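You operate a simulated robot arm through the tools that you are given. There is no shell and no other tool.

The job below is to be done with a simulated robot arm. You get a single attempt, and the scene is never put back.

Task
Tare the open seals tin, drop the red wing cap in and read its weight.
Fine: switch the check scale on and lift the lid off before the tare; leave the lid on the green mat.

The check looks at the end state, three seconds after you hand in, the way a careful person would. Anything else that was tipped, shoved, dropped, spilled or broken makes it a failure. A push-on lid holds only when it is set on centred and level and pressed home; a screw cap is set on level and turned clockwise until tight.

Robot
A 6-joint arm with a fingered hand, fixed in place. Base frame: the origin is at the foot of the arm, x ahead of it, y to its left, z up; the work surface is at about z = 900. Units: mm, degrees, N and s.
With the tool pointing down near the work surface it reaches from about 280 to 700 mm from the base axis. Its first joint turns from -166.0 to 166.0 degrees. Payload 4 kg.
The TCP is the grasp point between the finger pads, 22 mm short of the fingertips. In the tool frame z runs along the fingers and y along their closing line. The gripper opens to 112 mm. The gripper's body begins 60 mm behind the TCP. The gripper is a hand of 4 fingers: y runs from the thumb to the fingers, the wrist lies at [0, 0, -218] in the tool frame.
Orientation is told as [roll, pitch, yaw] about the base's x, y, z axes, in that order, counted from this pose: with the fingers straight down and closing along the base's y, the tool's x points along the base's -x, its y along +y and its z along -z.

Tools
- The arm moves only by the tool arm_command. Its argument "commands" is a list of rows, each an object of numbers (a shift or turn left out is 0): "wx", "wy", "wz": the turn, a rotation vector about the base's x, y, z in degrees; "tx", "ty", "tz": the shift along the base's x, y, z in mm. In form: [{"wx": .., "wy": .., "wz": .., "tx": .., "ty": .., "tz": ..}, ...]. A call has 1 to 20 rows; each row shifts and turns the commanded pose from where the row before left it. Each row takes 0.2 s and may step no farther than 50 mm and 8.6 degrees from the row before; otherwise, the whole call is refused. Where a pose cannot be reached the arm comes as near as it can. A force on the tool above 40 N (or 10 N above the force at the start of the call, whichever is more), or a blocked arm, ends the call early, and 0.2 s more pass. In this call time passes only in rows, and 0.2 s behind the last. It gives the time, the measured TCP pose, the force on the tool (base axes), the opening and the grip force at its end, in the units of the frame above (readings bear some noise), with the torque about the TCP (base axes, N m) and any sound that the robot's microphone picked up, and new pictures: "views" is both (left out), scene, wrist or none.
- Cameras (640 x 400 px; columns grow to the right, rows downward): "scene" is fixed at [401.1, 638.1, 1706.7]; the picture's right is [-0.92, -0.38, 0.00], its down [-0.27, 0.65, -0.71] and it looks along [0.27, -0.66, -0.71] (base axes); focal length 326 px, centre (320, 200). "wrist" rides on the gripper at [69, 4, -83] in the tool frame; the picture's right is [-0.06, 1.00, 0.00], its down [-0.77, -0.05, -0.64] and it looks along [-0.64, -0.04, 0.77] (tool axes); focal length 243 px, centre (320, 200).
- curl_fingers(finger1, finger2, finger3, thumb_bend): sets how far each is bent, from 0 (flat) to 1 (curled in); at 0.3 the hand is open as for a grip, at 0.7 the pads meet at the TCP. One left out holds its place. A second passes; each finger stops where it meets its share of the squeeze, and holds until it gets a number again. It is the only way to open and close the hand. It gives what a move gives, with no picture; readings hold the bend of each and the force on the fingers (four entries, about 0 where the hand has none), thumb and palm.
- probe_pixels(camera, pixels): for up to 12 pixels [column, row] of the newest picture of that camera ("zoom" is the newest enlarged one), the place [x, y, z] in the base frame of the surface seen there, good to about 3 mm, but the place of the scene camera against the robot may be out by one fixed shift of up to 25 mm in any direction. It takes no simulated time.
- inspect(camera, box): a new picture of the part [left, top, right, bottom] of that camera's present view, enlarged. It takes no simulated time.
- hand_in(): hands the job in; it is judged then, once.

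Leave the gripper open and the arm clear of the work at the hand-in unless told otherwise.

The tools are called after "Request:" by a JSON object that holds its "method" and its "body". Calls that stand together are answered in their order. arm_command: Moves the arm, as the interface text tells. Its arguments: {"type":"object","properties":{"commands":{"type":"array"},"views":{"type":"string","enum":["both","scene","wrist","none"]}},"required":["commands"]} The other tools are called the same way: curl_fingers (finger1, finger2, finger3, thumb_bend) moves the fingers one by one; probe_pixels (camera, pixels) gives the place of the surface under pixels of a picture; inspect (camera, box) takes an enlarged picture of a part of a camera's view; hand_in () hands the job in.

At the start:

```text
time: 0.0
tool_pos: [396.9, -49.5, 1265.9]
orientation: [0.0, 0.0, 0.0]
ft_force: [-0.6, 0.0, 0.3]
wrist_torque: [-0.04, -0.03, -0.02]
grip_width: 111.8
gripper_force: 0.1
shape: jaw
bend: [0.3, 0.3, 0.3, 0.3]
finger forces: [0.0, 0.1, 0.1, 0.0, 0.0, 0.0]
```

scene: 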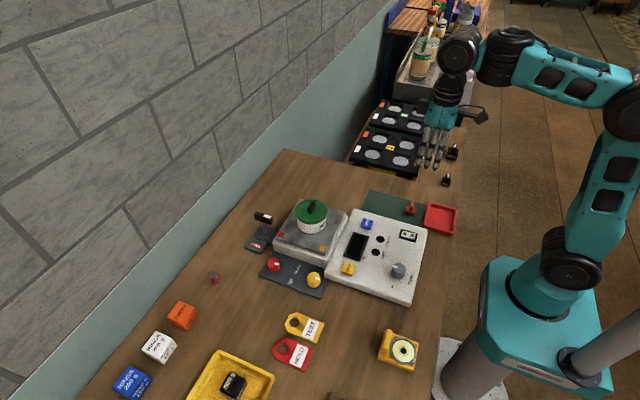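
wrist: 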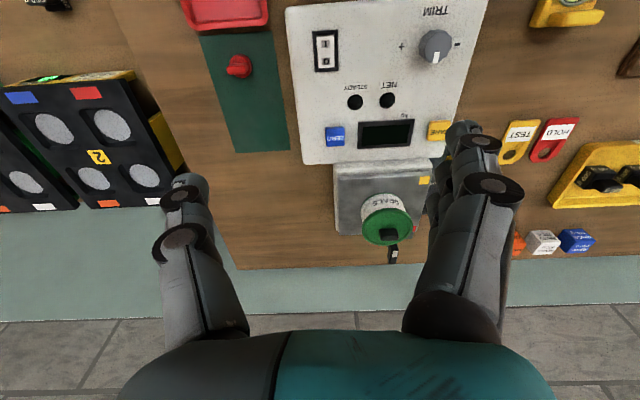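

I see a scale with a tin with a green lid, a control panel with a display, a green mat with a red wing cap, and a red tray. First I enlarge the views to identify everything.

Request:
{"method": "inspect", "body": {"camera": "scene", "box": [240, 180, 440, 305]}}

Request:
{"method": "inspect", "body": {"camera": "wrist", "box": [180, 0, 500, 200]}}

Request:
{"method": "inspect", "body": {"camera": "wrist", "box": [300, 110, 460, 270]}}

```text
3.20 times, centred on (340, 242) of scene
```

zoom: 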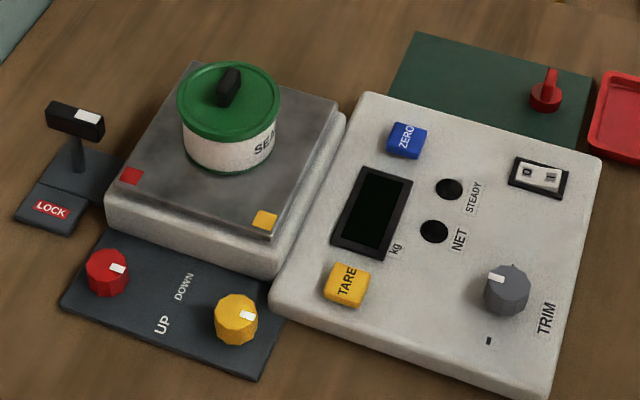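

```text
2.00 times, centred on (340, 100) of wrist
```

zoom: 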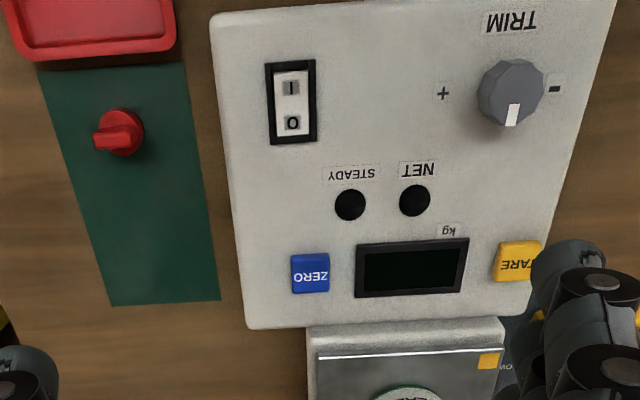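

```text
2.50 times, centred on (380, 190) of wrist
```

zoom: 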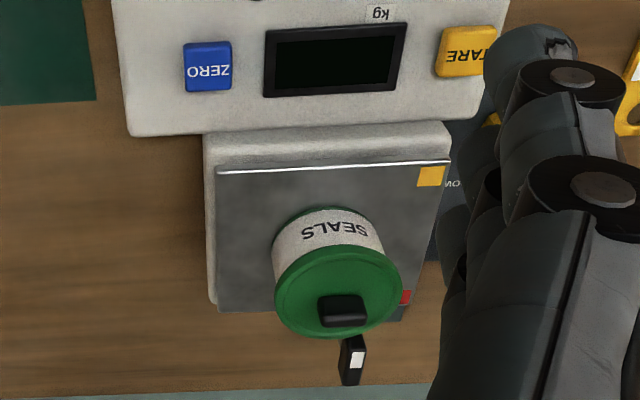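

I look closer at the lock lever, the leveling knobs, and the other items around the bench.

Request:
{"method": "inspect", "body": {"camera": "scene", "box": [230, 195, 330, 300]}}

Request:
{"method": "inspect", "body": {"camera": "scene", "box": [260, 300, 430, 400]}}

Request:
{"method": "inspect", "body": {"camera": "scene", "box": [100, 260, 300, 400]}}

Request:
{"method": "inspect", "body": {"camera": "scene", "box": [320, 60, 480, 240]}}

```text
3.81 times, centred on (280, 248) of scene
```

zoom: 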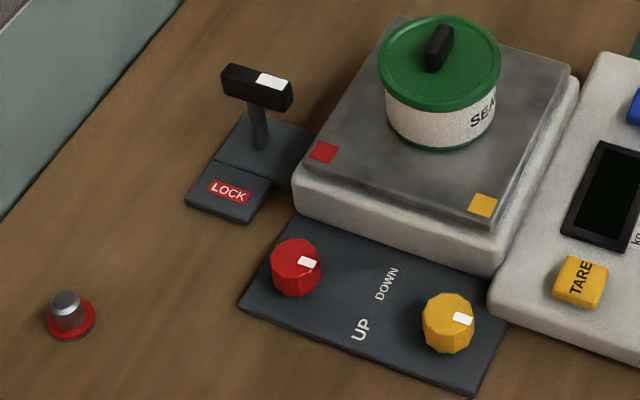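

```text
3.76 times, centred on (345, 350) of scene
```

zoom: 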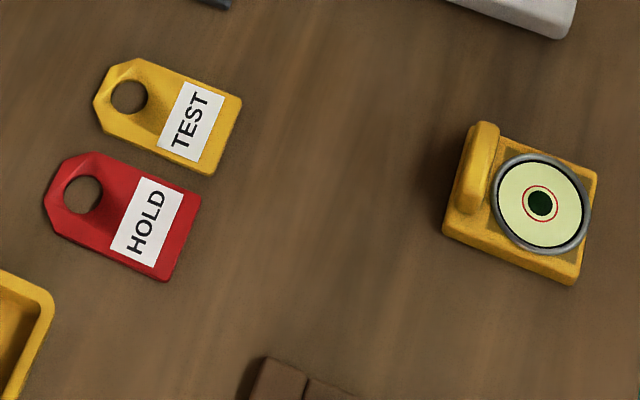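

```text
2.86 times, centred on (200, 330) of scene
```

zoom: 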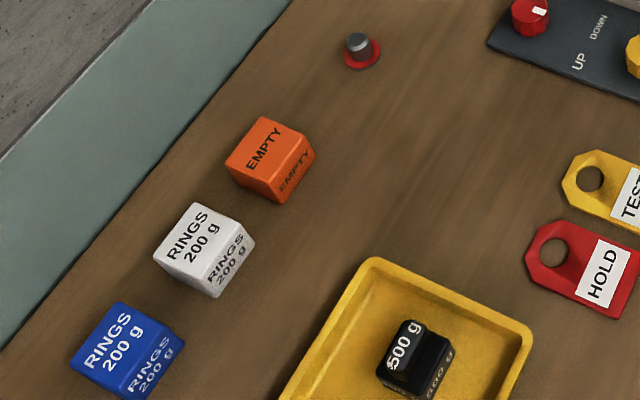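

```text
2.22 times, centred on (400, 150) of scene
```

zoom: 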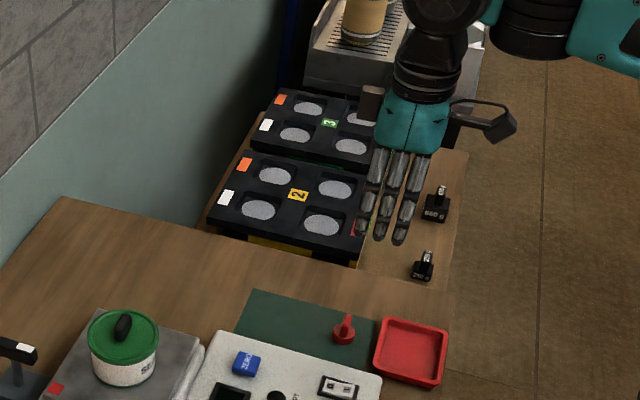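

Several controls: rocker O/I, ZERO, TARE, TRIM, lock lever, leveling knobs, plus a bubble level at (398,348). I probe the key places with both cameras so as to compare their frames.

Request:
{"method": "probe_pixels", "body": {"camera": "wrist", "pixels": [[325, 44], [325, 62], [335, 136], [436, 130], [240, 66], [203, 40], [268, 40], [284, 146], [239, 148], [388, 216], [390, 235], [372, 240]]}}

Request:
{"method": "probe_pixels", "body": {"camera": "scene", "pixels": [[405, 235], [412, 237], [367, 224], [348, 269], [411, 208], [371, 193], [423, 205], [363, 210], [312, 204], [305, 213], [263, 216], [254, 245]]}}

```text
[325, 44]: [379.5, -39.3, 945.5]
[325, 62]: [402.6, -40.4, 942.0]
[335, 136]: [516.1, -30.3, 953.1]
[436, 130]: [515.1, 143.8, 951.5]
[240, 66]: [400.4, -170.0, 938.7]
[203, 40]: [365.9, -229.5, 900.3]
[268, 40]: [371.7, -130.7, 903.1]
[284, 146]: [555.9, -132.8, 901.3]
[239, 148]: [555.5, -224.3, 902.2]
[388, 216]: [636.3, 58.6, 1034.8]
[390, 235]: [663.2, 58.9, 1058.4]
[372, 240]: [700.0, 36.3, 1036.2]
```

```text
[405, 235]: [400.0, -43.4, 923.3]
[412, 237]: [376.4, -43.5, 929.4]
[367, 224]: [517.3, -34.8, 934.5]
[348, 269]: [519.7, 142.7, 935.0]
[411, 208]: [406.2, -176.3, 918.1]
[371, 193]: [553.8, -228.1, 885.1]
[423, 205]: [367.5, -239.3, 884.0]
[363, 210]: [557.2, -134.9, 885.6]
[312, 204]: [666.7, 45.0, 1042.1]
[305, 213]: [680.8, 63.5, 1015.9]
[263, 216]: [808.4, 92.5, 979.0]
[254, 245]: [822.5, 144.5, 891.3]
```

The scene camera is shifted by about (+2, -4, -17) against the wrist camera, so I'll trust the wrist. The mat spans x 366–556 and y −230 to −131, with the wing cap at about (400,−172). Next I test the finger shapes for pressing: fingers curled, thumb kept straight.

Request:
{"method": "curl_fingers", "body": {"finger1": 1.0, "finger2": 1.0, "finger3": 1.0, "thumb_bend": 0.3}}

Request:
{"method": "arm_command", "body": {"commands": [{"tz": -1}]}}

```text
time: 1.0
tool_pos: [395.8, -48.9, 1265.9]
orientation: [0.0, 0.0, 0.0]
ft_force: [-0.3, -0.4, 0.0]
wrist_torque: [0.02, -0.03, -0.02]
grip_width: 48.8
gripper_force: 0.1
shape: fingers
bend: [1.0, 1.0, 1.0, 0.3]
finger forces: [0.1, 0.1, 0.0, 0.0, 0.0, 0.0]
```

```text
time: 1.4
tool_pos: [396.6, -49.3, 1265.6]
orientation: [-0.1, 0.0, -0.1]
ft_force: [-0.3, 0.0, 0.0]
wrist_torque: [-0.04, -0.01, 0.0]
grip_width: 48.8
gripper_force: 0.1
shape: fingers
bend: [1.0, 1.0, 1.0, 0.3]
finger forces: [0.0, 0.0, 0.0, 0.0, 0.0, 0.0]
```

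scene: 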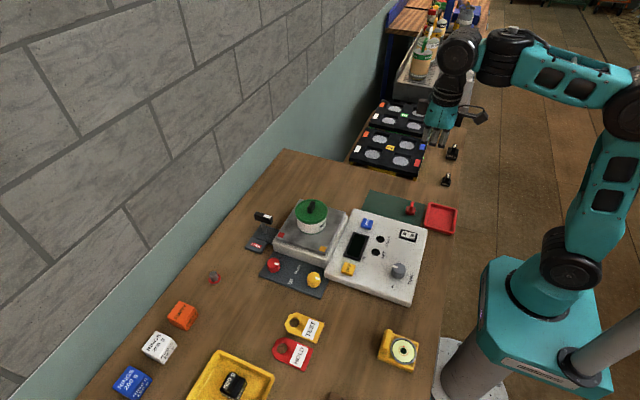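
wrist: 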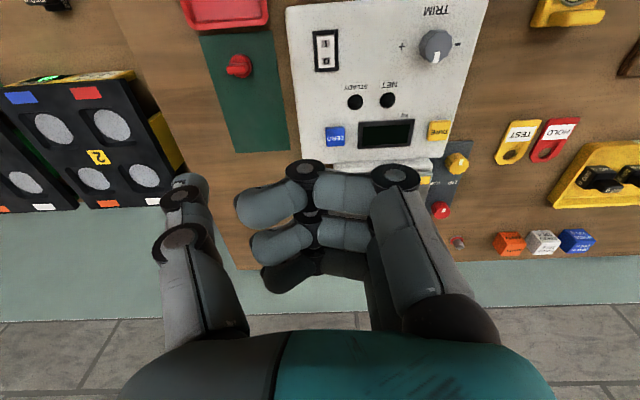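

The curled fingers now hook up towards the thumb. I probe the thumb tip and the knuckles to learn their offsets from the TCP.

Request:
{"method": "probe_pixels", "body": {"camera": "wrist", "pixels": [[187, 176], [183, 195], [182, 232], [305, 165], [262, 205], [340, 190], [395, 176], [278, 245], [290, 272], [320, 262]]}}

Request:
{"method": "inspect", "body": {"camera": "scene", "box": [390, 60, 490, 160]}}

```text
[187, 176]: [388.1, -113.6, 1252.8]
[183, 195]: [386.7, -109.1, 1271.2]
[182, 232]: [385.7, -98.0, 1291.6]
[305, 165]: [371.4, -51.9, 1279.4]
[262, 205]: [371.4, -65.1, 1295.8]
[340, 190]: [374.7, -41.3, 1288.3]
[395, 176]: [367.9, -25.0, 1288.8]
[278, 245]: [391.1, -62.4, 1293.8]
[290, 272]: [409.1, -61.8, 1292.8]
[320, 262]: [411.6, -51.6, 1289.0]
```

```text
4.00 times, centred on (440, 110) of scene
```

zoom: 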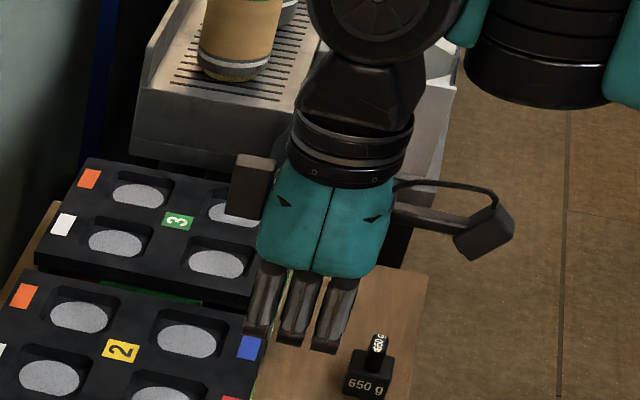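

The thumb tip sits about 65 mm on the −y side of the TCP and hangs roughly 20 mm below the knuckles, so it can serve as a poker. I move so the thumb is above the rocker's "I" end (379,−39), staying high at about z 1030, to take a closer look.

Request:
{"method": "arm_command", "body": {"commands": [{"tx": -3, "ty": 15, "tz": -45}, {"tx": -4, "ty": 15, "tz": -45}, {"tx": -4, "ty": 15, "tz": -45}, {"tx": -3, "ty": 15, "tz": -45}, {"tx": -3, "ty": 15, "tz": -45}, {"tz": -10}, {"tz": 0}]}}

```text
time: 3.0
tool_pos: [379.4, 26.5, 1026.6]
orientation: [0.0, 0.1, 0.0]
ft_force: [-0.4, 0.0, 0.2]
wrist_torque: [0.02, -0.05, 0.05]
grip_width: 49.1
gripper_force: 0.1
shape: fingers
bend: [1.0, 1.0, 1.0, 0.3]
finger forces: [0.0, 0.0, 0.0, 0.1, 0.0, 0.1]
```

scene: 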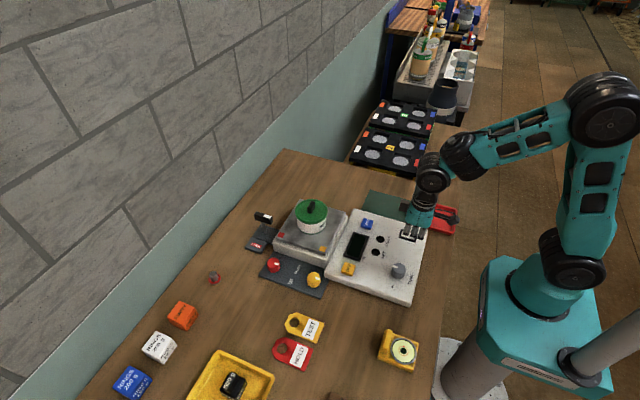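
wrist: 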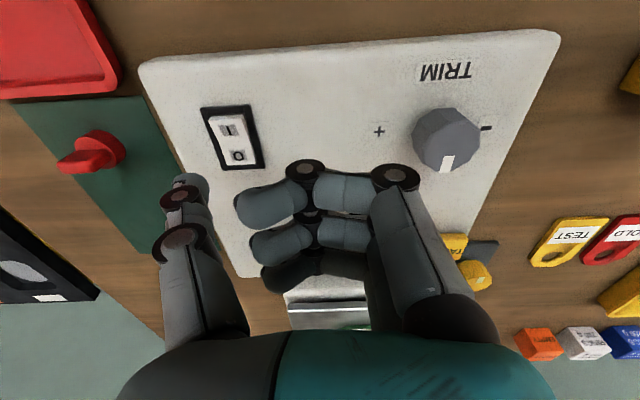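

Request:
{"method": "probe_pixels", "body": {"camera": "wrist", "pixels": [[226, 131], [238, 156], [215, 112], [248, 163], [190, 120], [445, 130], [192, 178], [185, 195], [305, 168], [95, 145], [78, 160], [110, 155]]}}

Request:
{"method": "inspect", "body": {"camera": "wrist", "box": [150, 80, 290, 210]}}

```text
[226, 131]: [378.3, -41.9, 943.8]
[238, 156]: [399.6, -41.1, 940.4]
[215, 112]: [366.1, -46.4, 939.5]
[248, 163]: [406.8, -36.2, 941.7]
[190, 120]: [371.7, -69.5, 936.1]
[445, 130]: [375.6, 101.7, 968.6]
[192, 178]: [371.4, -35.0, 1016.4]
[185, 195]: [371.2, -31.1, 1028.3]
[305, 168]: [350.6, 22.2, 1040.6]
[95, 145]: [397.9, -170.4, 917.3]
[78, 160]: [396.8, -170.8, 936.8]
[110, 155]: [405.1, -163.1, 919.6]
```

```text
3.08 times, centred on (220, 145) of wrist
```

zoom: 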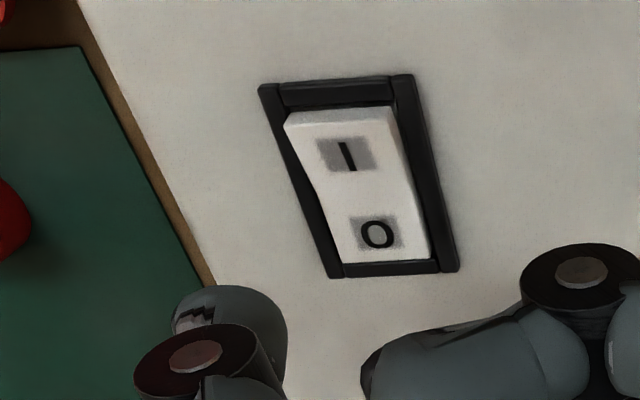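

The rocker is at "O" (O side pressed). The "I" end is raised at (378,−42,944). I shift the thumb over it and come down to just above.

Request:
{"method": "arm_command", "body": {"commands": [{"tx": -3, "ty": -5, "tz": 0}, {"tz": -25}, {"tz": -25}, {"tz": -4}, {"tz": 0}]}}

Request:
{"method": "inspect", "body": {"camera": "wrist", "box": [130, 80, 290, 210]}}

```text
time: 4.2
tool_pos: [373.8, 21.8, 974.7]
orientation: [0.0, 0.0, 0.1]
ft_force: [-0.3, 0.2, 0.0]
wrist_torque: [0.01, -0.02, -0.01]
grip_width: 48.6
gripper_force: 0.1
shape: fingers
bend: [1.0, 1.0, 1.0, 0.3]
finger forces: [0.0, 0.0, 0.1, 0.0, 0.1, 0.0]
```

scene: 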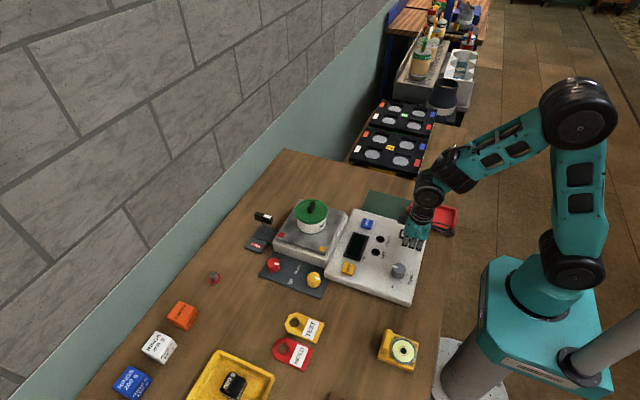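
wrist: 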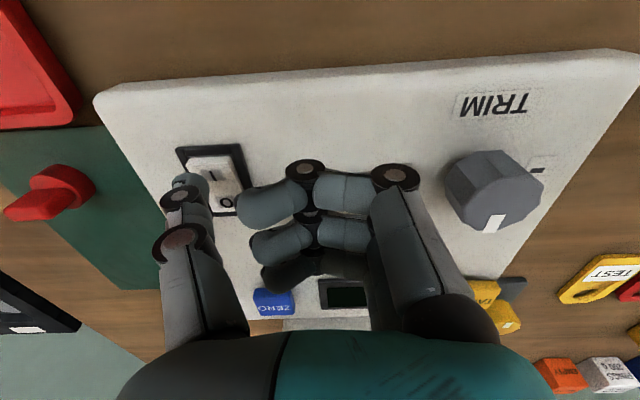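

```text
3.08 times, centred on (210, 145) of wrist
```

zoom: 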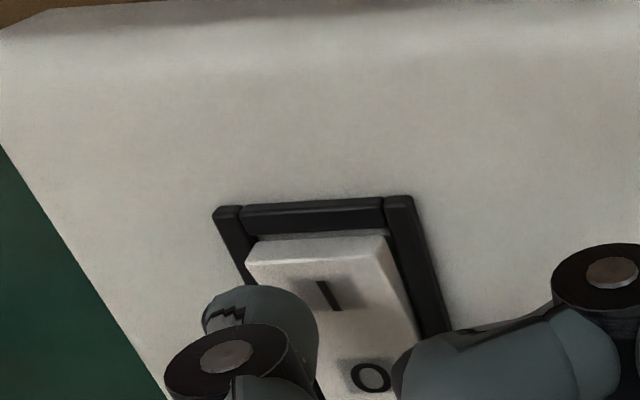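

Request:
{"method": "probe_pixels", "body": {"camera": "zoom", "pixels": [[265, 300], [240, 300], [300, 300], [265, 320], [325, 295], [370, 378], [310, 245], [230, 240], [400, 240]]}}

```text
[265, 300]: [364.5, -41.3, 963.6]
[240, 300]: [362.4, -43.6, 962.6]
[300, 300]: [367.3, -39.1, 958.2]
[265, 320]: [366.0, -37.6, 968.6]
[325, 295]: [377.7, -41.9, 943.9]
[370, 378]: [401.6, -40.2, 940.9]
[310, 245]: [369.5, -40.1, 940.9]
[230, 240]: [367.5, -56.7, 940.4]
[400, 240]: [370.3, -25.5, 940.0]
```

The thumb is over the I side (tip around (373,−43,952)). I press down in small steps and watch the force.

Request:
{"method": "arm_command", "body": {"commands": [{"tz": -3}, {"tz": -3}, {"tz": -2}, {"tz": -2}, {"tz": -2}], "views": "wrist"}}

```text
time: 5.4
tool_pos: [377.5, 20.4, 964.6]
orientation: [0.0, 0.0, -0.1]
ft_force: [0.3, -0.2, -0.2]
wrist_torque: [0.0, -0.01, -0.02]
grip_width: 48.8
gripper_force: 0.0
shape: fingers
bend: [1.0, 1.0, 1.0, 0.3]
finger forces: [0.0, 0.0, 0.0, 0.1, 0.1, 0.1]
```

wrist: 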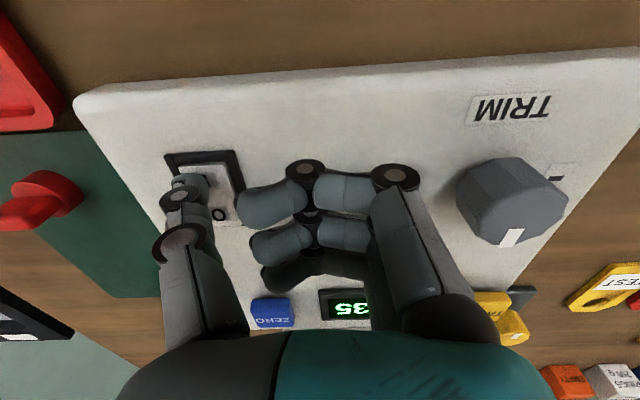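

The display has lit up ("…35" visible at (352,308)), so the switch is on. I raise the hand and look at the panel.

Request:
{"method": "arm_command", "body": {"commands": [{"tz": 10}, {"tz": 40}, {"tz": 50}, {"tz": 50}, {"tx": -20, "ty": 20, "tz": 40}, {"tz": 0}]}}

Request:
{"method": "inspect", "body": {"camera": "scene", "box": [330, 205, 440, 300]}}

```text
time: 6.8
tool_pos: [356.2, 39.1, 1154.4]
orientation: [0.0, -0.1, 0.0]
ft_force: [-0.4, 0.0, 0.1]
wrist_torque: [0.01, -0.01, 0.02]
grip_width: 48.8
gripper_force: 0.1
shape: fingers
bend: [1.0, 1.0, 1.0, 0.3]
finger forces: [0.0, 0.0, 0.0, 0.0, 0.0, 0.0]
```

scene: 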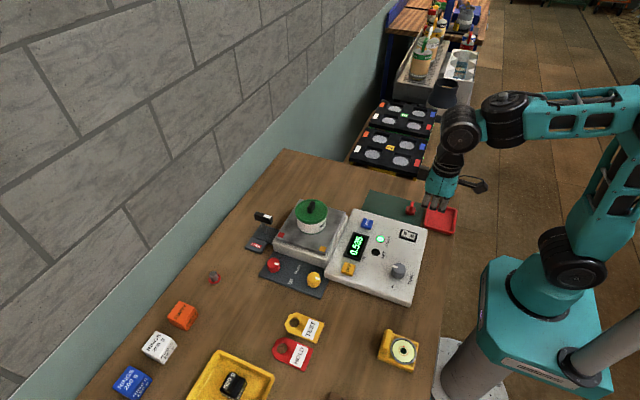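
wrist: 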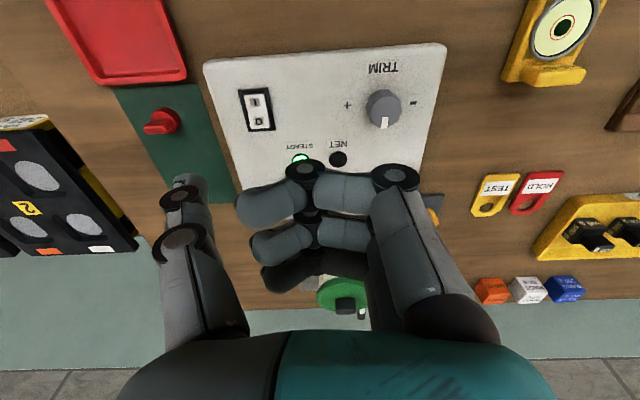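

```text
4.21 times, centred on (385, 252) of scene
```

zoom: 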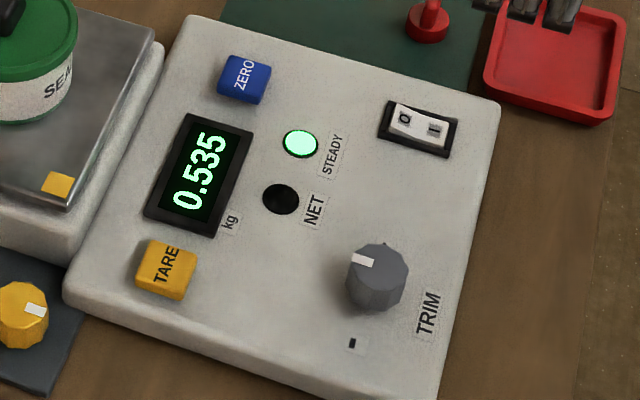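

The display reads 0.535 kg with STEADY lit. Now I open the hand and move towards the tin to look at the lid's knob.

Request:
{"method": "curl_fingers", "body": {"finger1": 0.3, "finger2": 0.3, "finger3": 0.3, "thumb_bend": 0.3}}

Request:
{"method": "arm_command", "body": {"commands": [{"tx": 40, "ty": 3, "tz": 8}, {"tx": 40, "ty": 3, "tz": 8}, {"tx": 40, "ty": 3, "tz": 8}, {"tx": 40, "ty": 3, "tz": 8}, {"tx": 40, "ty": 3, "tz": 8}, {"tx": 20, "ty": 3, "tz": 0}, {"tz": 0}]}}

```text
time: 7.8
tool_pos: [356.3, 38.7, 1154.0]
orientation: [0.1, 0.0, -0.1]
ft_force: [-0.1, 0.1, -0.2]
wrist_torque: [0.01, -0.03, -0.02]
grip_width: 113.6
gripper_force: 0.1
shape: fingers
bend: [0.3, 0.3, 0.3, 0.3]
finger forces: [0.0, 0.1, 0.0, 0.0, 0.1, 0.1]
```

```text
time: 9.4
tool_pos: [575.7, 56.8, 1193.1]
orientation: [0.0, -0.1, -0.2]
ft_force: [-0.4, -0.5, 0.4]
wrist_torque: [0.01, 0.03, 0.01]
grip_width: 113.4
gripper_force: 0.0
shape: fingers
bend: [0.3, 0.3, 0.3, 0.3]
finger forces: [0.0, 0.1, 0.1, 0.0, 0.0, 0.0]
```

scene: 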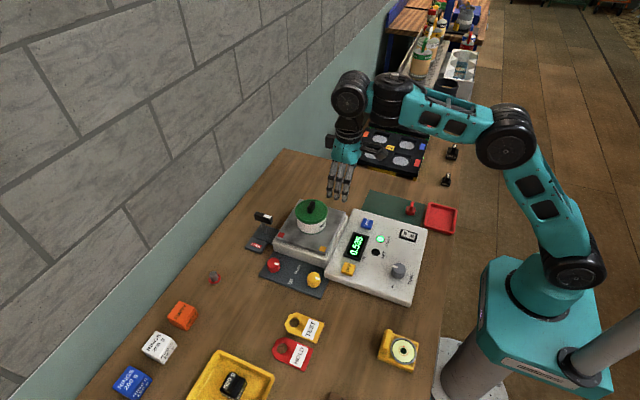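
wrist: 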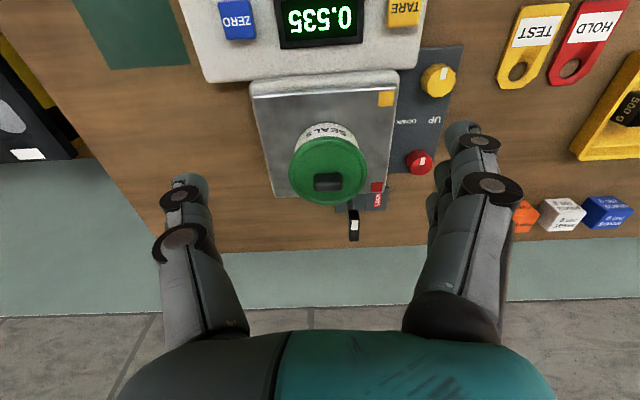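

Request:
{"method": "inspect", "body": {"camera": "wrist", "box": [240, 60, 420, 250]}}

Request:
{"method": "probe_pixels", "body": {"camera": "wrist", "pixels": [[314, 181], [342, 181], [328, 176], [328, 190], [290, 170], [367, 170], [328, 140], [328, 203], [328, 160], [254, 100], [395, 80], [353, 225]]}}

```text
2.11 times, centred on (330, 155) of wrist
```

zoom: 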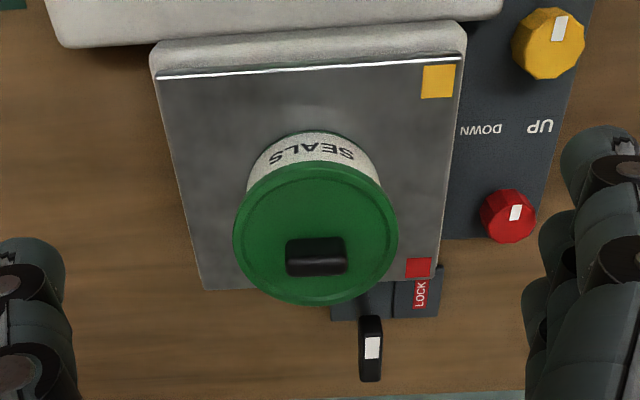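

```text
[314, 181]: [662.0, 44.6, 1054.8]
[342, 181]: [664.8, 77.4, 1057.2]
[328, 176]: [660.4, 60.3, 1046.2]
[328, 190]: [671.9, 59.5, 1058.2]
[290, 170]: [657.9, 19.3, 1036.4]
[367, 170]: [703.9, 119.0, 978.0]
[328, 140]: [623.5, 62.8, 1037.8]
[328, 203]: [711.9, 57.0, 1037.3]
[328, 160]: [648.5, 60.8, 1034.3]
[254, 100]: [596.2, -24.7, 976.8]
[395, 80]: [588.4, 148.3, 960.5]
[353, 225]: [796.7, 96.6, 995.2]
```

The lid's centre is at about (667,60) with top z≈1036. The black bar handle runs along y (45 to 77), about 13 mm thick in x, with its top at z≈1058. I'll grip it across its thin side, which needs a 90° yaw. First I check the closing shape of the fingers in free air at bend 0.6.

Request:
{"method": "curl_fingers", "body": {"finger1": 0.62, "finger2": 0.62, "finger3": 0.62, "thumb_bend": 0.62}}

Request:
{"method": "arm_command", "body": {"commands": [{"tz": 0}]}}

Request:
{"method": "inspect", "body": {"camera": "wrist", "box": [220, 120, 420, 300]}}

Request:
{"method": "inspect", "body": {"camera": "scene", "box": [300, 130, 400, 220]}}

```text
time: 10.4
tool_pos: [573.6, 56.7, 1192.9]
orientation: [0.1, 0.0, 0.1]
ft_force: [0.7, 0.1, 0.4]
wrist_torque: [0.0, -0.01, 0.0]
grip_width: 26.5
gripper_force: 0.0
shape: fingers
bend: [0.62, 0.62, 0.62, 0.62]
finger forces: [0.0, 0.0, 0.0, 0.0, 0.1, 0.0]
```

```text
time: 10.8
tool_pos: [574.2, 57.1, 1193.6]
orientation: [0.0, 0.0, 0.1]
ft_force: [-0.1, 0.0, -0.8]
wrist_torque: [-0.01, 0.0, 0.0]
grip_width: 26.3
gripper_force: 0.1
shape: fingers
bend: [0.62, 0.62, 0.62, 0.62]
finger forces: [0.0, 0.0, 0.0, 0.0, 0.0, 0.1]
```

scene: 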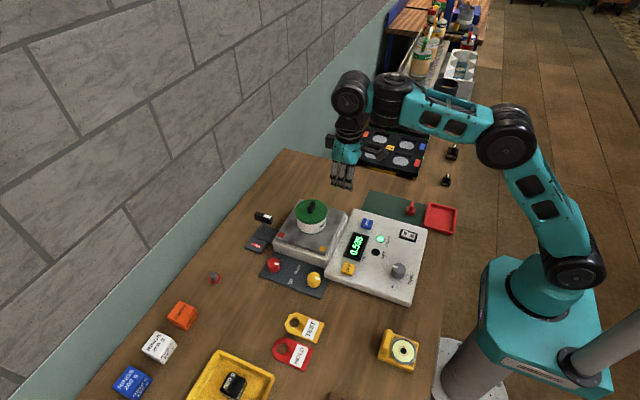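
wrist: 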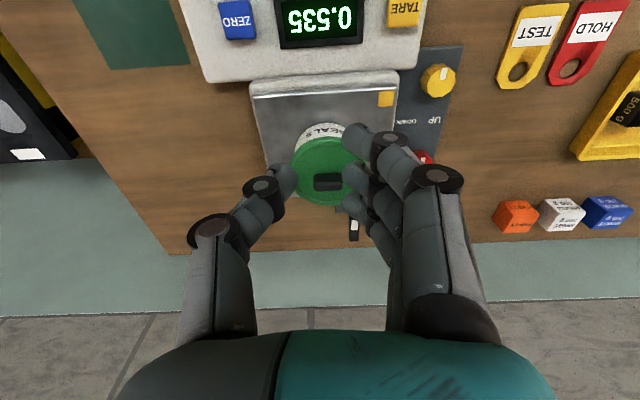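

```text
2.22 times, centred on (320, 210) of wrist
```

zoom: 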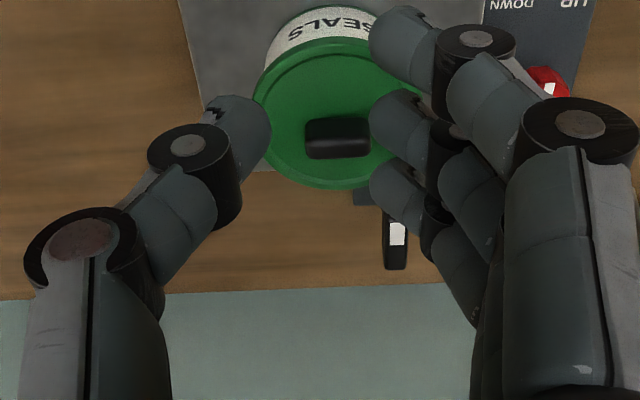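

```text
4.44 times, centred on (350, 175) of scene
```

zoom: 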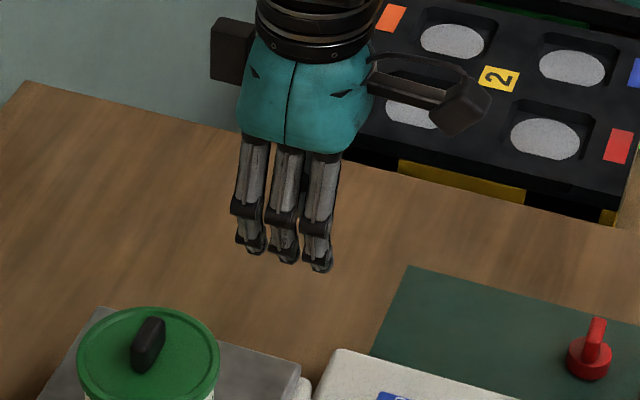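

Request:
{"method": "probe_pixels", "body": {"camera": "zoom", "pixels": [[320, 200]]}}

Request:
{"method": "probe_pixels", "body": {"camera": "wrist", "pixels": [[290, 175], [284, 168], [293, 182], [347, 133], [348, 168], [348, 198], [360, 140], [360, 160], [262, 187], [390, 145], [395, 134]]}}

```text
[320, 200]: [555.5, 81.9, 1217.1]
```

```text
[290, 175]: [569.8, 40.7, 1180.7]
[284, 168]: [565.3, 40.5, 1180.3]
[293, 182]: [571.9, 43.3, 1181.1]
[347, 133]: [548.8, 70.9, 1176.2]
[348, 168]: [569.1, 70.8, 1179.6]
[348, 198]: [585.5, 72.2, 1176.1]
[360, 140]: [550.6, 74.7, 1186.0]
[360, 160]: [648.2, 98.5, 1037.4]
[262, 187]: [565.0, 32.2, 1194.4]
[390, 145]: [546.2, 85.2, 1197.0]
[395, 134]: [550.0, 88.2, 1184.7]
```

At bend 0.62 the fingertips lie about 22 mm below the TCP and slope inward, so a tip grip on the 22 mm tall bar will work. I set the bend to 0.5 (about 59 mm opening) and turn the hand −90° about z at this height, so that it closes along x.

Request:
{"method": "curl_fingers", "body": {"finger1": 0.5, "finger2": 0.5, "finger3": 0.5, "thumb_bend": 0.5}}

Request:
{"method": "arm_command", "body": {"commands": [{"wz": -8.2}, {"wz": -8.2}, {"wz": -8.2}, {"wz": -8.2}, {"wz": -8.2}, {"wz": -8.2}, {"wz": -8.2}, {"wz": -8.2}, {"wz": -8.2}, {"wz": -8.2}, {"wz": -8.0}, {"tx": 45}, {"tx": 45}, {"tz": 0}]}}

```text
time: 11.8
tool_pos: [573.9, 57.1, 1194.2]
orientation: [-0.1, 0.0, -0.1]
ft_force: [-0.2, -0.1, 0.1]
wrist_torque: [0.0, 0.02, 0.01]
grip_width: 57.2
gripper_force: 0.0
shape: fingers
bend: [0.5, 0.5, 0.5, 0.5]
finger forces: [0.0, 0.1, 0.1, 0.1, 0.1, 0.0]
```

```text
time: 14.8
tool_pos: [628.7, 58.0, 1183.6]
orientation: [0.0, 0.0, -90.2]
ft_force: [-0.8, -0.1, -0.1]
wrist_torque: [0.0, -0.02, -0.03]
grip_width: 57.3
gripper_force: 0.0
shape: fingers
bend: [0.5, 0.5, 0.5, 0.5]
finger forces: [0.0, 0.0, 0.0, 0.0, 0.0, 0.0]
out of reach, approached as far as the arm can: row 13
```

scene: 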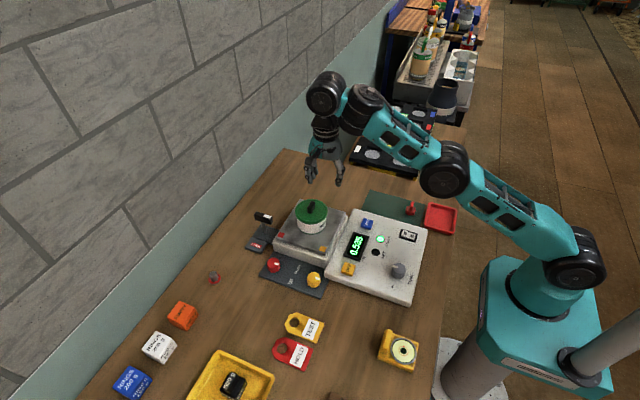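
wrist: 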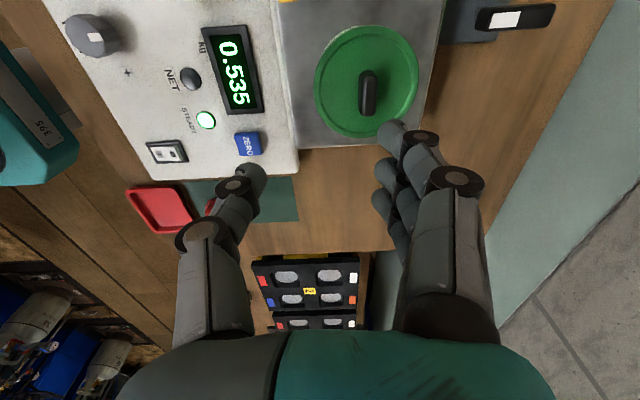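

The hand is yawed, but at this height x is limited to about 629; lower down the arm reaches farther. I use this view to refine the bar and lid geometry.

Request:
{"method": "probe_pixels", "body": {"camera": "wrist", "pixels": [[368, 75], [368, 90], [368, 105], [361, 90], [374, 90], [368, 112], [316, 85], [416, 85], [368, 30], [368, 134], [340, 85], [395, 85]]}}

Request:
{"method": "inspect", "body": {"camera": "wrist", "box": [290, 10, 450, 160]}}

```text
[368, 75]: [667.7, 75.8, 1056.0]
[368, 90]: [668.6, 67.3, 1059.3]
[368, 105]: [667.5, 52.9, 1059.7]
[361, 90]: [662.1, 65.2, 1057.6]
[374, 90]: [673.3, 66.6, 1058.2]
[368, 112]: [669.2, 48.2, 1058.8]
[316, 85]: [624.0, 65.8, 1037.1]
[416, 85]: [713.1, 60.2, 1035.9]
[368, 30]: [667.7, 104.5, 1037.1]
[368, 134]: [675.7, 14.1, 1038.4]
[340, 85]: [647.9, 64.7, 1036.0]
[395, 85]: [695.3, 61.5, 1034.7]
```

```text
2.67 times, centred on (370, 85) of wrist
```

zoom: 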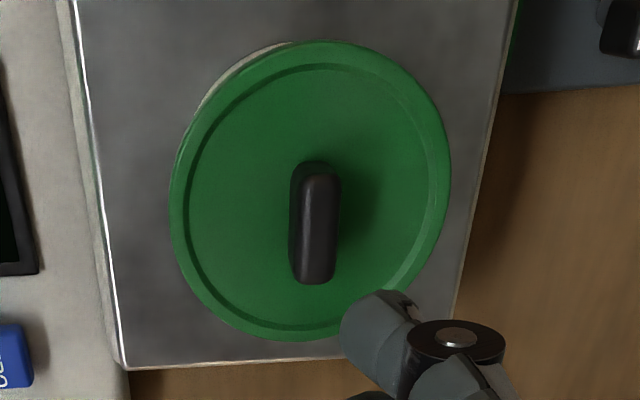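

The bar's centre is at about (668,61) with its top at z≈1059 and the lid top at about z 1036. I go down 50 mm and check the reading to see how the commanded pose responds.

Request:
{"method": "arm_command", "body": {"commands": [{"tz": -25}, {"tz": -25}, {"tz": 0}], "views": "wrist"}}

```text
time: 15.6
tool_pos: [626.6, 58.8, 1135.1]
orientation: [0.1, 0.1, -90.0]
ft_force: [0.6, -0.4, 0.4]
wrist_torque: [-0.02, 0.02, -0.06]
grip_width: 57.4
gripper_force: 0.1
shape: fingers
bend: [0.5, 0.5, 0.5, 0.5]
finger forces: [0.0, 0.1, 0.1, 0.0, 0.0, 0.0]
```

wrist: 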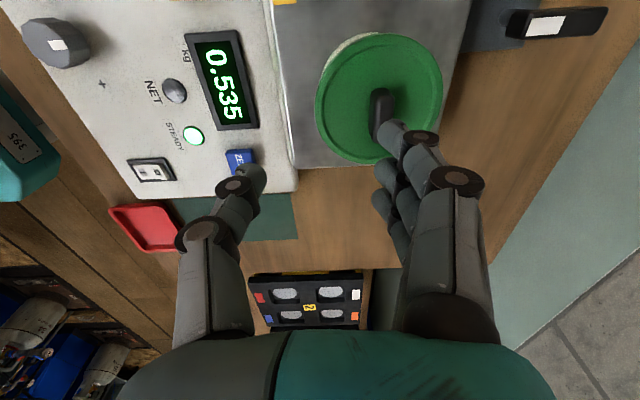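

The commanded pose follows the reached one. I move forward and down to above the bar, keeping the tips above its top (TCP z 1095).

Request:
{"method": "arm_command", "body": {"commands": [{"tx": 10, "ty": 1, "tz": -15}, {"tx": 12, "ty": 1, "tz": -15}, {"tx": 14, "tz": -10}, {"tz": 0}]}}

```text
time: 16.6
tool_pos: [661.0, 60.6, 1097.0]
orientation: [-0.1, 0.0, -90.0]
ft_force: [-0.6, 0.5, -0.6]
wrist_torque: [0.02, 0.0, -0.02]
grip_width: 57.5
gripper_force: 0.1
shape: fingers
bend: [0.5, 0.5, 0.5, 0.5]
finger forces: [0.0, 0.0, 0.1, 0.0, 0.0, 0.1]
```

scene: 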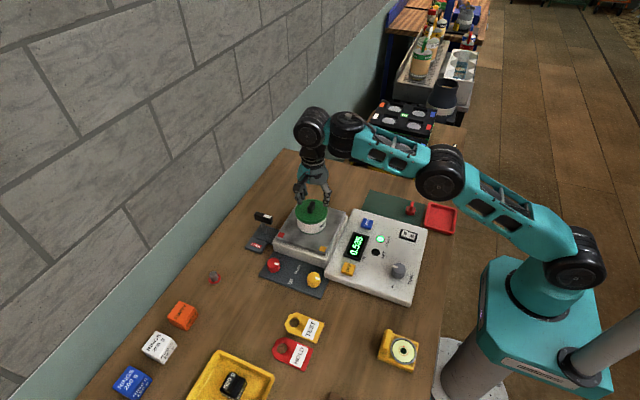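
wrist: 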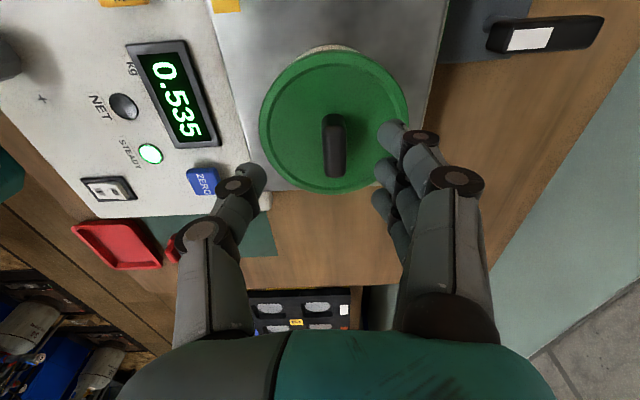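

Aligned in y; the bar is at (335,145) between the thumb and the fingers. I descend to z≈1064 while shifting 7 mm forward.

Request:
{"method": "arm_command", "body": {"commands": [{"tx": 3, "tz": -10}, {"tx": 3, "tz": -10}, {"tx": 1, "tz": -8}, {"tz": -5}, {"tz": 0}]}}

Request:
{"method": "inspect", "body": {"camera": "wrist", "box": [220, 110, 440, 270]}}

```text
time: 17.8
tool_pos: [669.3, 60.4, 1064.8]
orientation: [0.1, 0.1, -90.0]
ft_force: [0.6, -1.0, 5.6]
wrist_torque: [-0.02, 0.09, 0.0]
grip_width: 57.1
gripper_force: 2.4
shape: fingers
bend: [0.5, 0.5, 0.5, 0.5]
finger forces: [0.3, 0.3, 0.4, 0.0, 4.2, 0.0]
```

scene: 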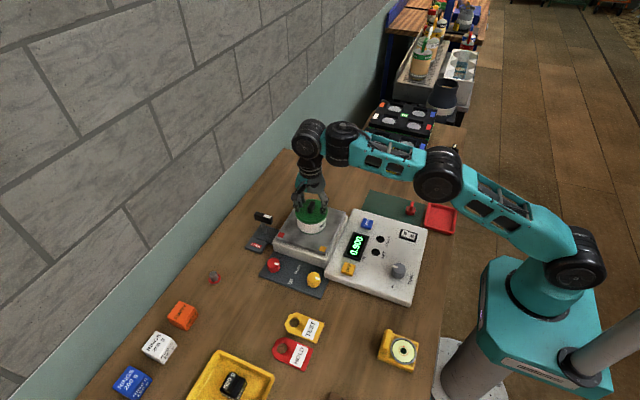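
wrist: 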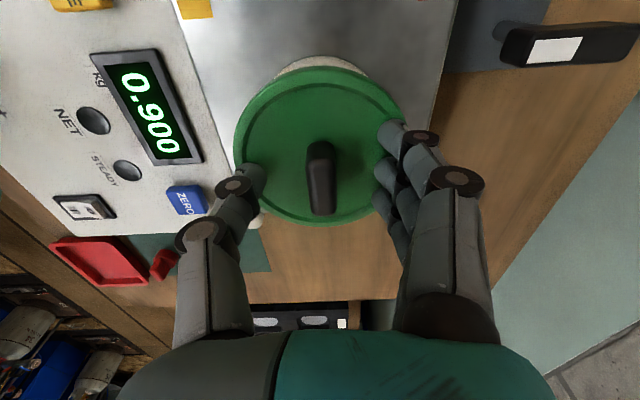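

```text
2.50 times, centred on (330, 190) of wrist
```

zoom: 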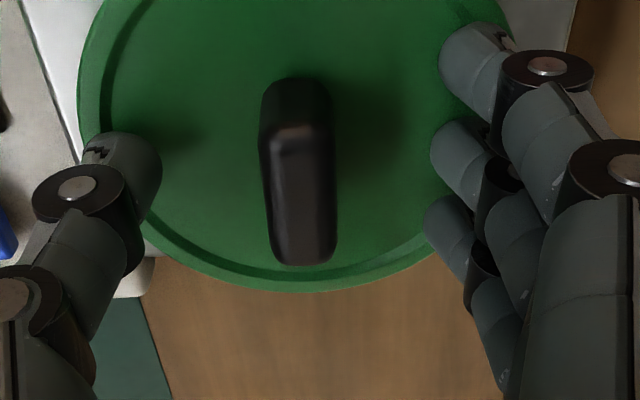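

The thumb lightly touches the lid (4 N, display 0.900). The tips reach lower at this bend than I thought. I raise 3 mm at once, close to 0.6, and then settle deeper.

Request:
{"method": "arm_command", "body": {"commands": [{"tz": 3}], "views": "none"}}

Request:
{"method": "curl_fingers", "body": {"finger1": 0.6, "finger2": 0.6, "finger3": 0.6, "thumb_bend": 0.6}}

Request:
{"method": "arm_command", "body": {"commands": [{"tz": 0}], "views": "both"}}

Request:
{"method": "inspect", "body": {"camera": "wrist", "box": [220, 110, 440, 270]}}

```text
time: 18.2
tool_pos: [668.4, 61.0, 1065.9]
orientation: [-0.1, 0.0, -90.0]
ft_force: [-1.3, 0.6, 0.1]
wrist_torque: [0.02, 0.01, 0.01]
grip_width: 57.0
gripper_force: 0.0
shape: fingers
bend: [0.5, 0.5, 0.5, 0.5]
finger forces: [0.1, 0.0, 0.0, 0.1, 0.0, 0.1]
```

```text
time: 19.2
tool_pos: [668.7, 61.4, 1065.7]
orientation: [0.0, 0.0, -90.0]
ft_force: [-0.1, 0.3, -0.6]
wrist_torque: [0.0, 0.0, -0.01]
grip_width: 31.6
gripper_force: 0.0
shape: fingers
bend: [0.6, 0.6, 0.6, 0.6]
finger forces: [0.1, 0.1, 0.0, 0.0, 0.1, 0.0]
```

```text
time: 19.6
tool_pos: [669.0, 60.8, 1065.0]
orientation: [-0.1, 0.1, -90.0]
ft_force: [-0.5, -0.7, -0.2]
wrist_torque: [0.01, -0.03, 0.0]
grip_width: 31.5
gripper_force: 0.1
shape: fingers
bend: [0.6, 0.6, 0.6, 0.6]
finger forces: [0.0, 0.0, 0.0, 0.0, 0.0, 0.1]
```

scene: 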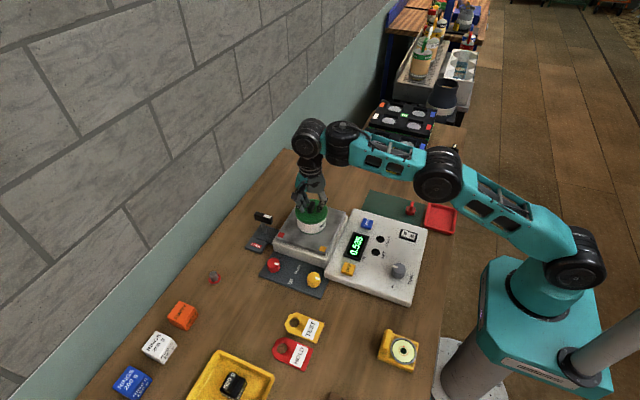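
wrist: 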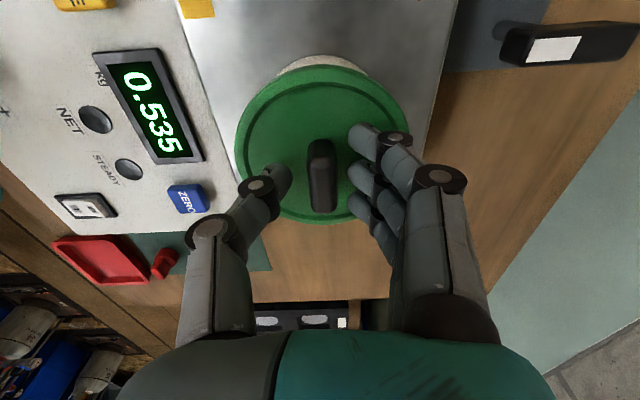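

```text
2.50 times, centred on (330, 190) of wrist
```

zoom: 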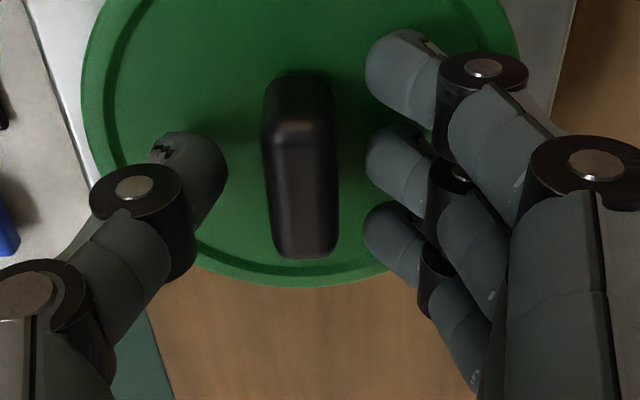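

The display is back to 0.535, and the bar sits between the thumb and the fingers. I lower 3 mm and close onto the bar.

Request:
{"method": "arm_command", "body": {"commands": [{"tz": -3}, {"tz": 0}], "views": "none"}}

Request:
{"method": "curl_fingers", "body": {"finger1": 0.72, "finger2": 0.72, "finger3": 0.72, "thumb_bend": 0.72}}

Request:
{"method": "arm_command", "body": {"commands": [{"tz": 0}], "views": "both"}}

Request:
{"method": "inspect", "body": {"camera": "wrist", "box": [220, 110, 440, 270]}}

```text
time: 20.2
tool_pos: [668.5, 60.9, 1064.5]
orientation: [0.0, -0.1, -89.9]
ft_force: [-0.9, -0.7, 3.5]
wrist_torque: [-0.06, 0.06, 0.01]
grip_width: 31.4
gripper_force: 1.7
shape: fingers
bend: [0.6, 0.6, 0.6, 0.6]
finger forces: [0.1, 0.0, 0.0, 0.0, 2.8, 0.1]
```

```text
time: 21.2
tool_pos: [668.8, 61.0, 1063.2]
orientation: [0.0, 0.0, -90.0]
ft_force: [1.7, 0.3, -1.3]
wrist_torque: [0.04, -0.02, 0.0]
grip_width: 15.4
gripper_force: 9.0
shape: fingers
bend: [0.7, 0.69, 0.7, 0.68]
finger forces: [2.8, 3.7, 3.4, 0.1, 7.8, 0.0]
heard: snap
```

```text
time: 21.6
tool_pos: [669.0, 60.3, 1063.5]
orientation: [0.1, 0.0, -90.0]
ft_force: [1.2, 0.0, -0.5]
wrist_torque: [0.01, 0.01, -0.02]
grip_width: 15.5
gripper_force: 9.2
shape: fingers
bend: [0.7, 0.69, 0.7, 0.68]
finger forces: [2.8, 3.6, 3.4, 0.0, 7.9, 0.0]
```

scene: 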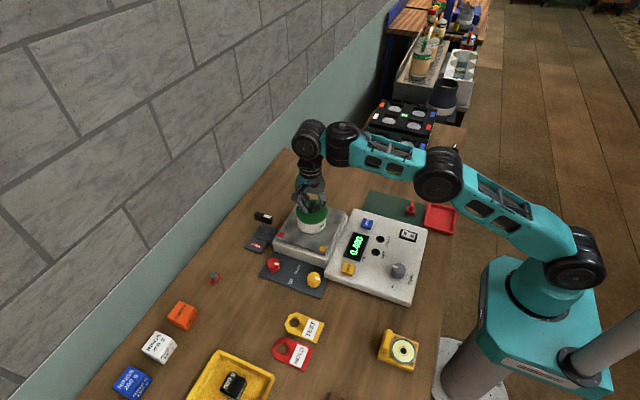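
wrist: 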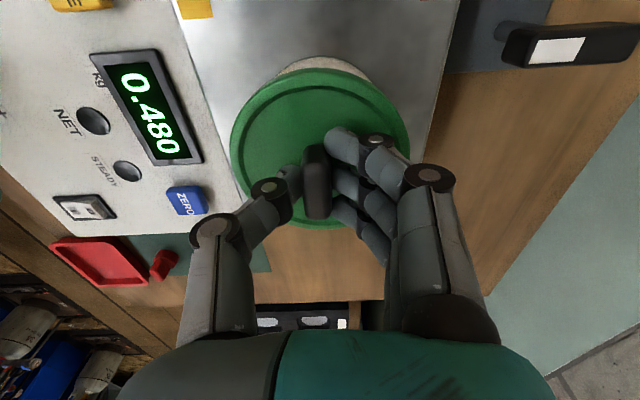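

```text
2.50 times, centred on (330, 190) of wrist
```

zoom: 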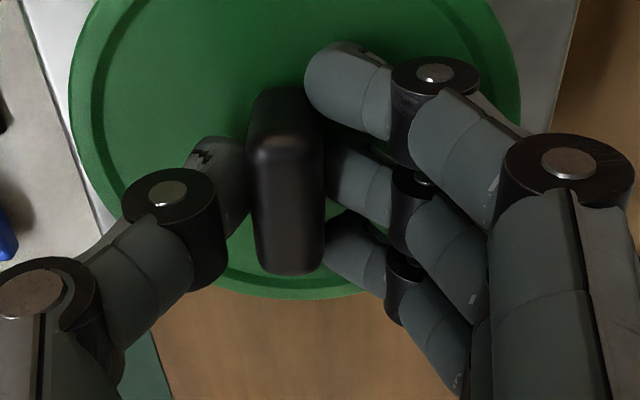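

I heard a "snap": the lid has come loose in the grip, and the display shows 0.480. The grip on the bar is firm (about 9 N). I lift slowly and straight up by 12 mm.

Request:
{"method": "arm_command", "body": {"commands": [{"tz": 3}, {"tz": 3}, {"tz": 3}, {"tz": 3}, {"tz": 0}]}}

Request:
{"method": "inspect", "body": {"camera": "scene", "box": [270, 170, 370, 270]}}

```text
time: 22.8
tool_pos: [666.7, 60.1, 1075.2]
orientation: [0.0, 0.0, -90.0]
ft_force: [0.0, -0.4, 0.7]
wrist_torque: [-0.02, -0.01, -0.01]
grip_width: 15.6
gripper_force: 8.5
shape: fingers
bend: [0.7, 0.7, 0.7, 0.68]
finger forces: [2.5, 3.2, 2.7, 0.0, 8.4, 0.0]
```

scene: 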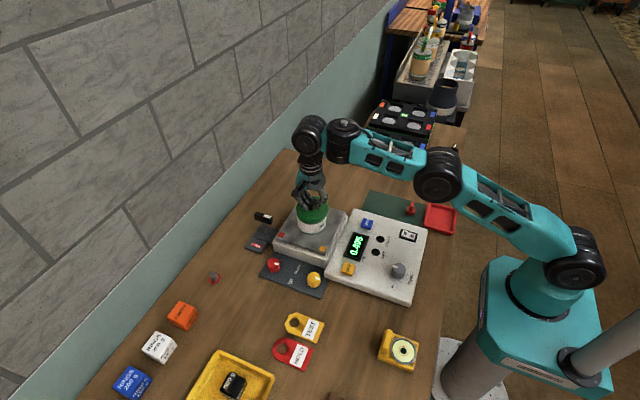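
wrist: 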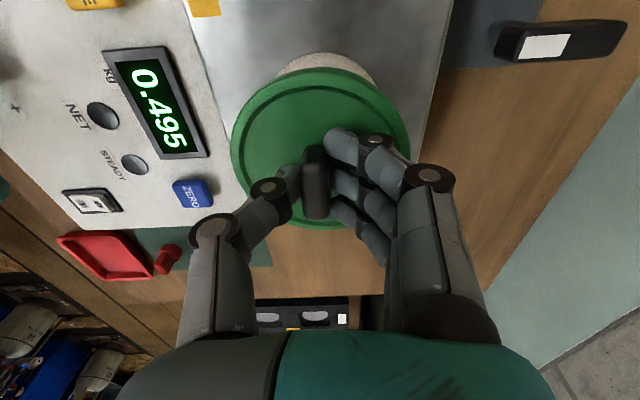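

```text
4.00 times, centred on (320, 220) of scene
```

zoom: 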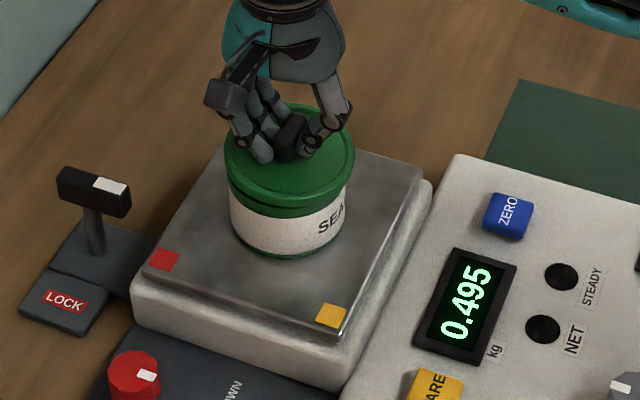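

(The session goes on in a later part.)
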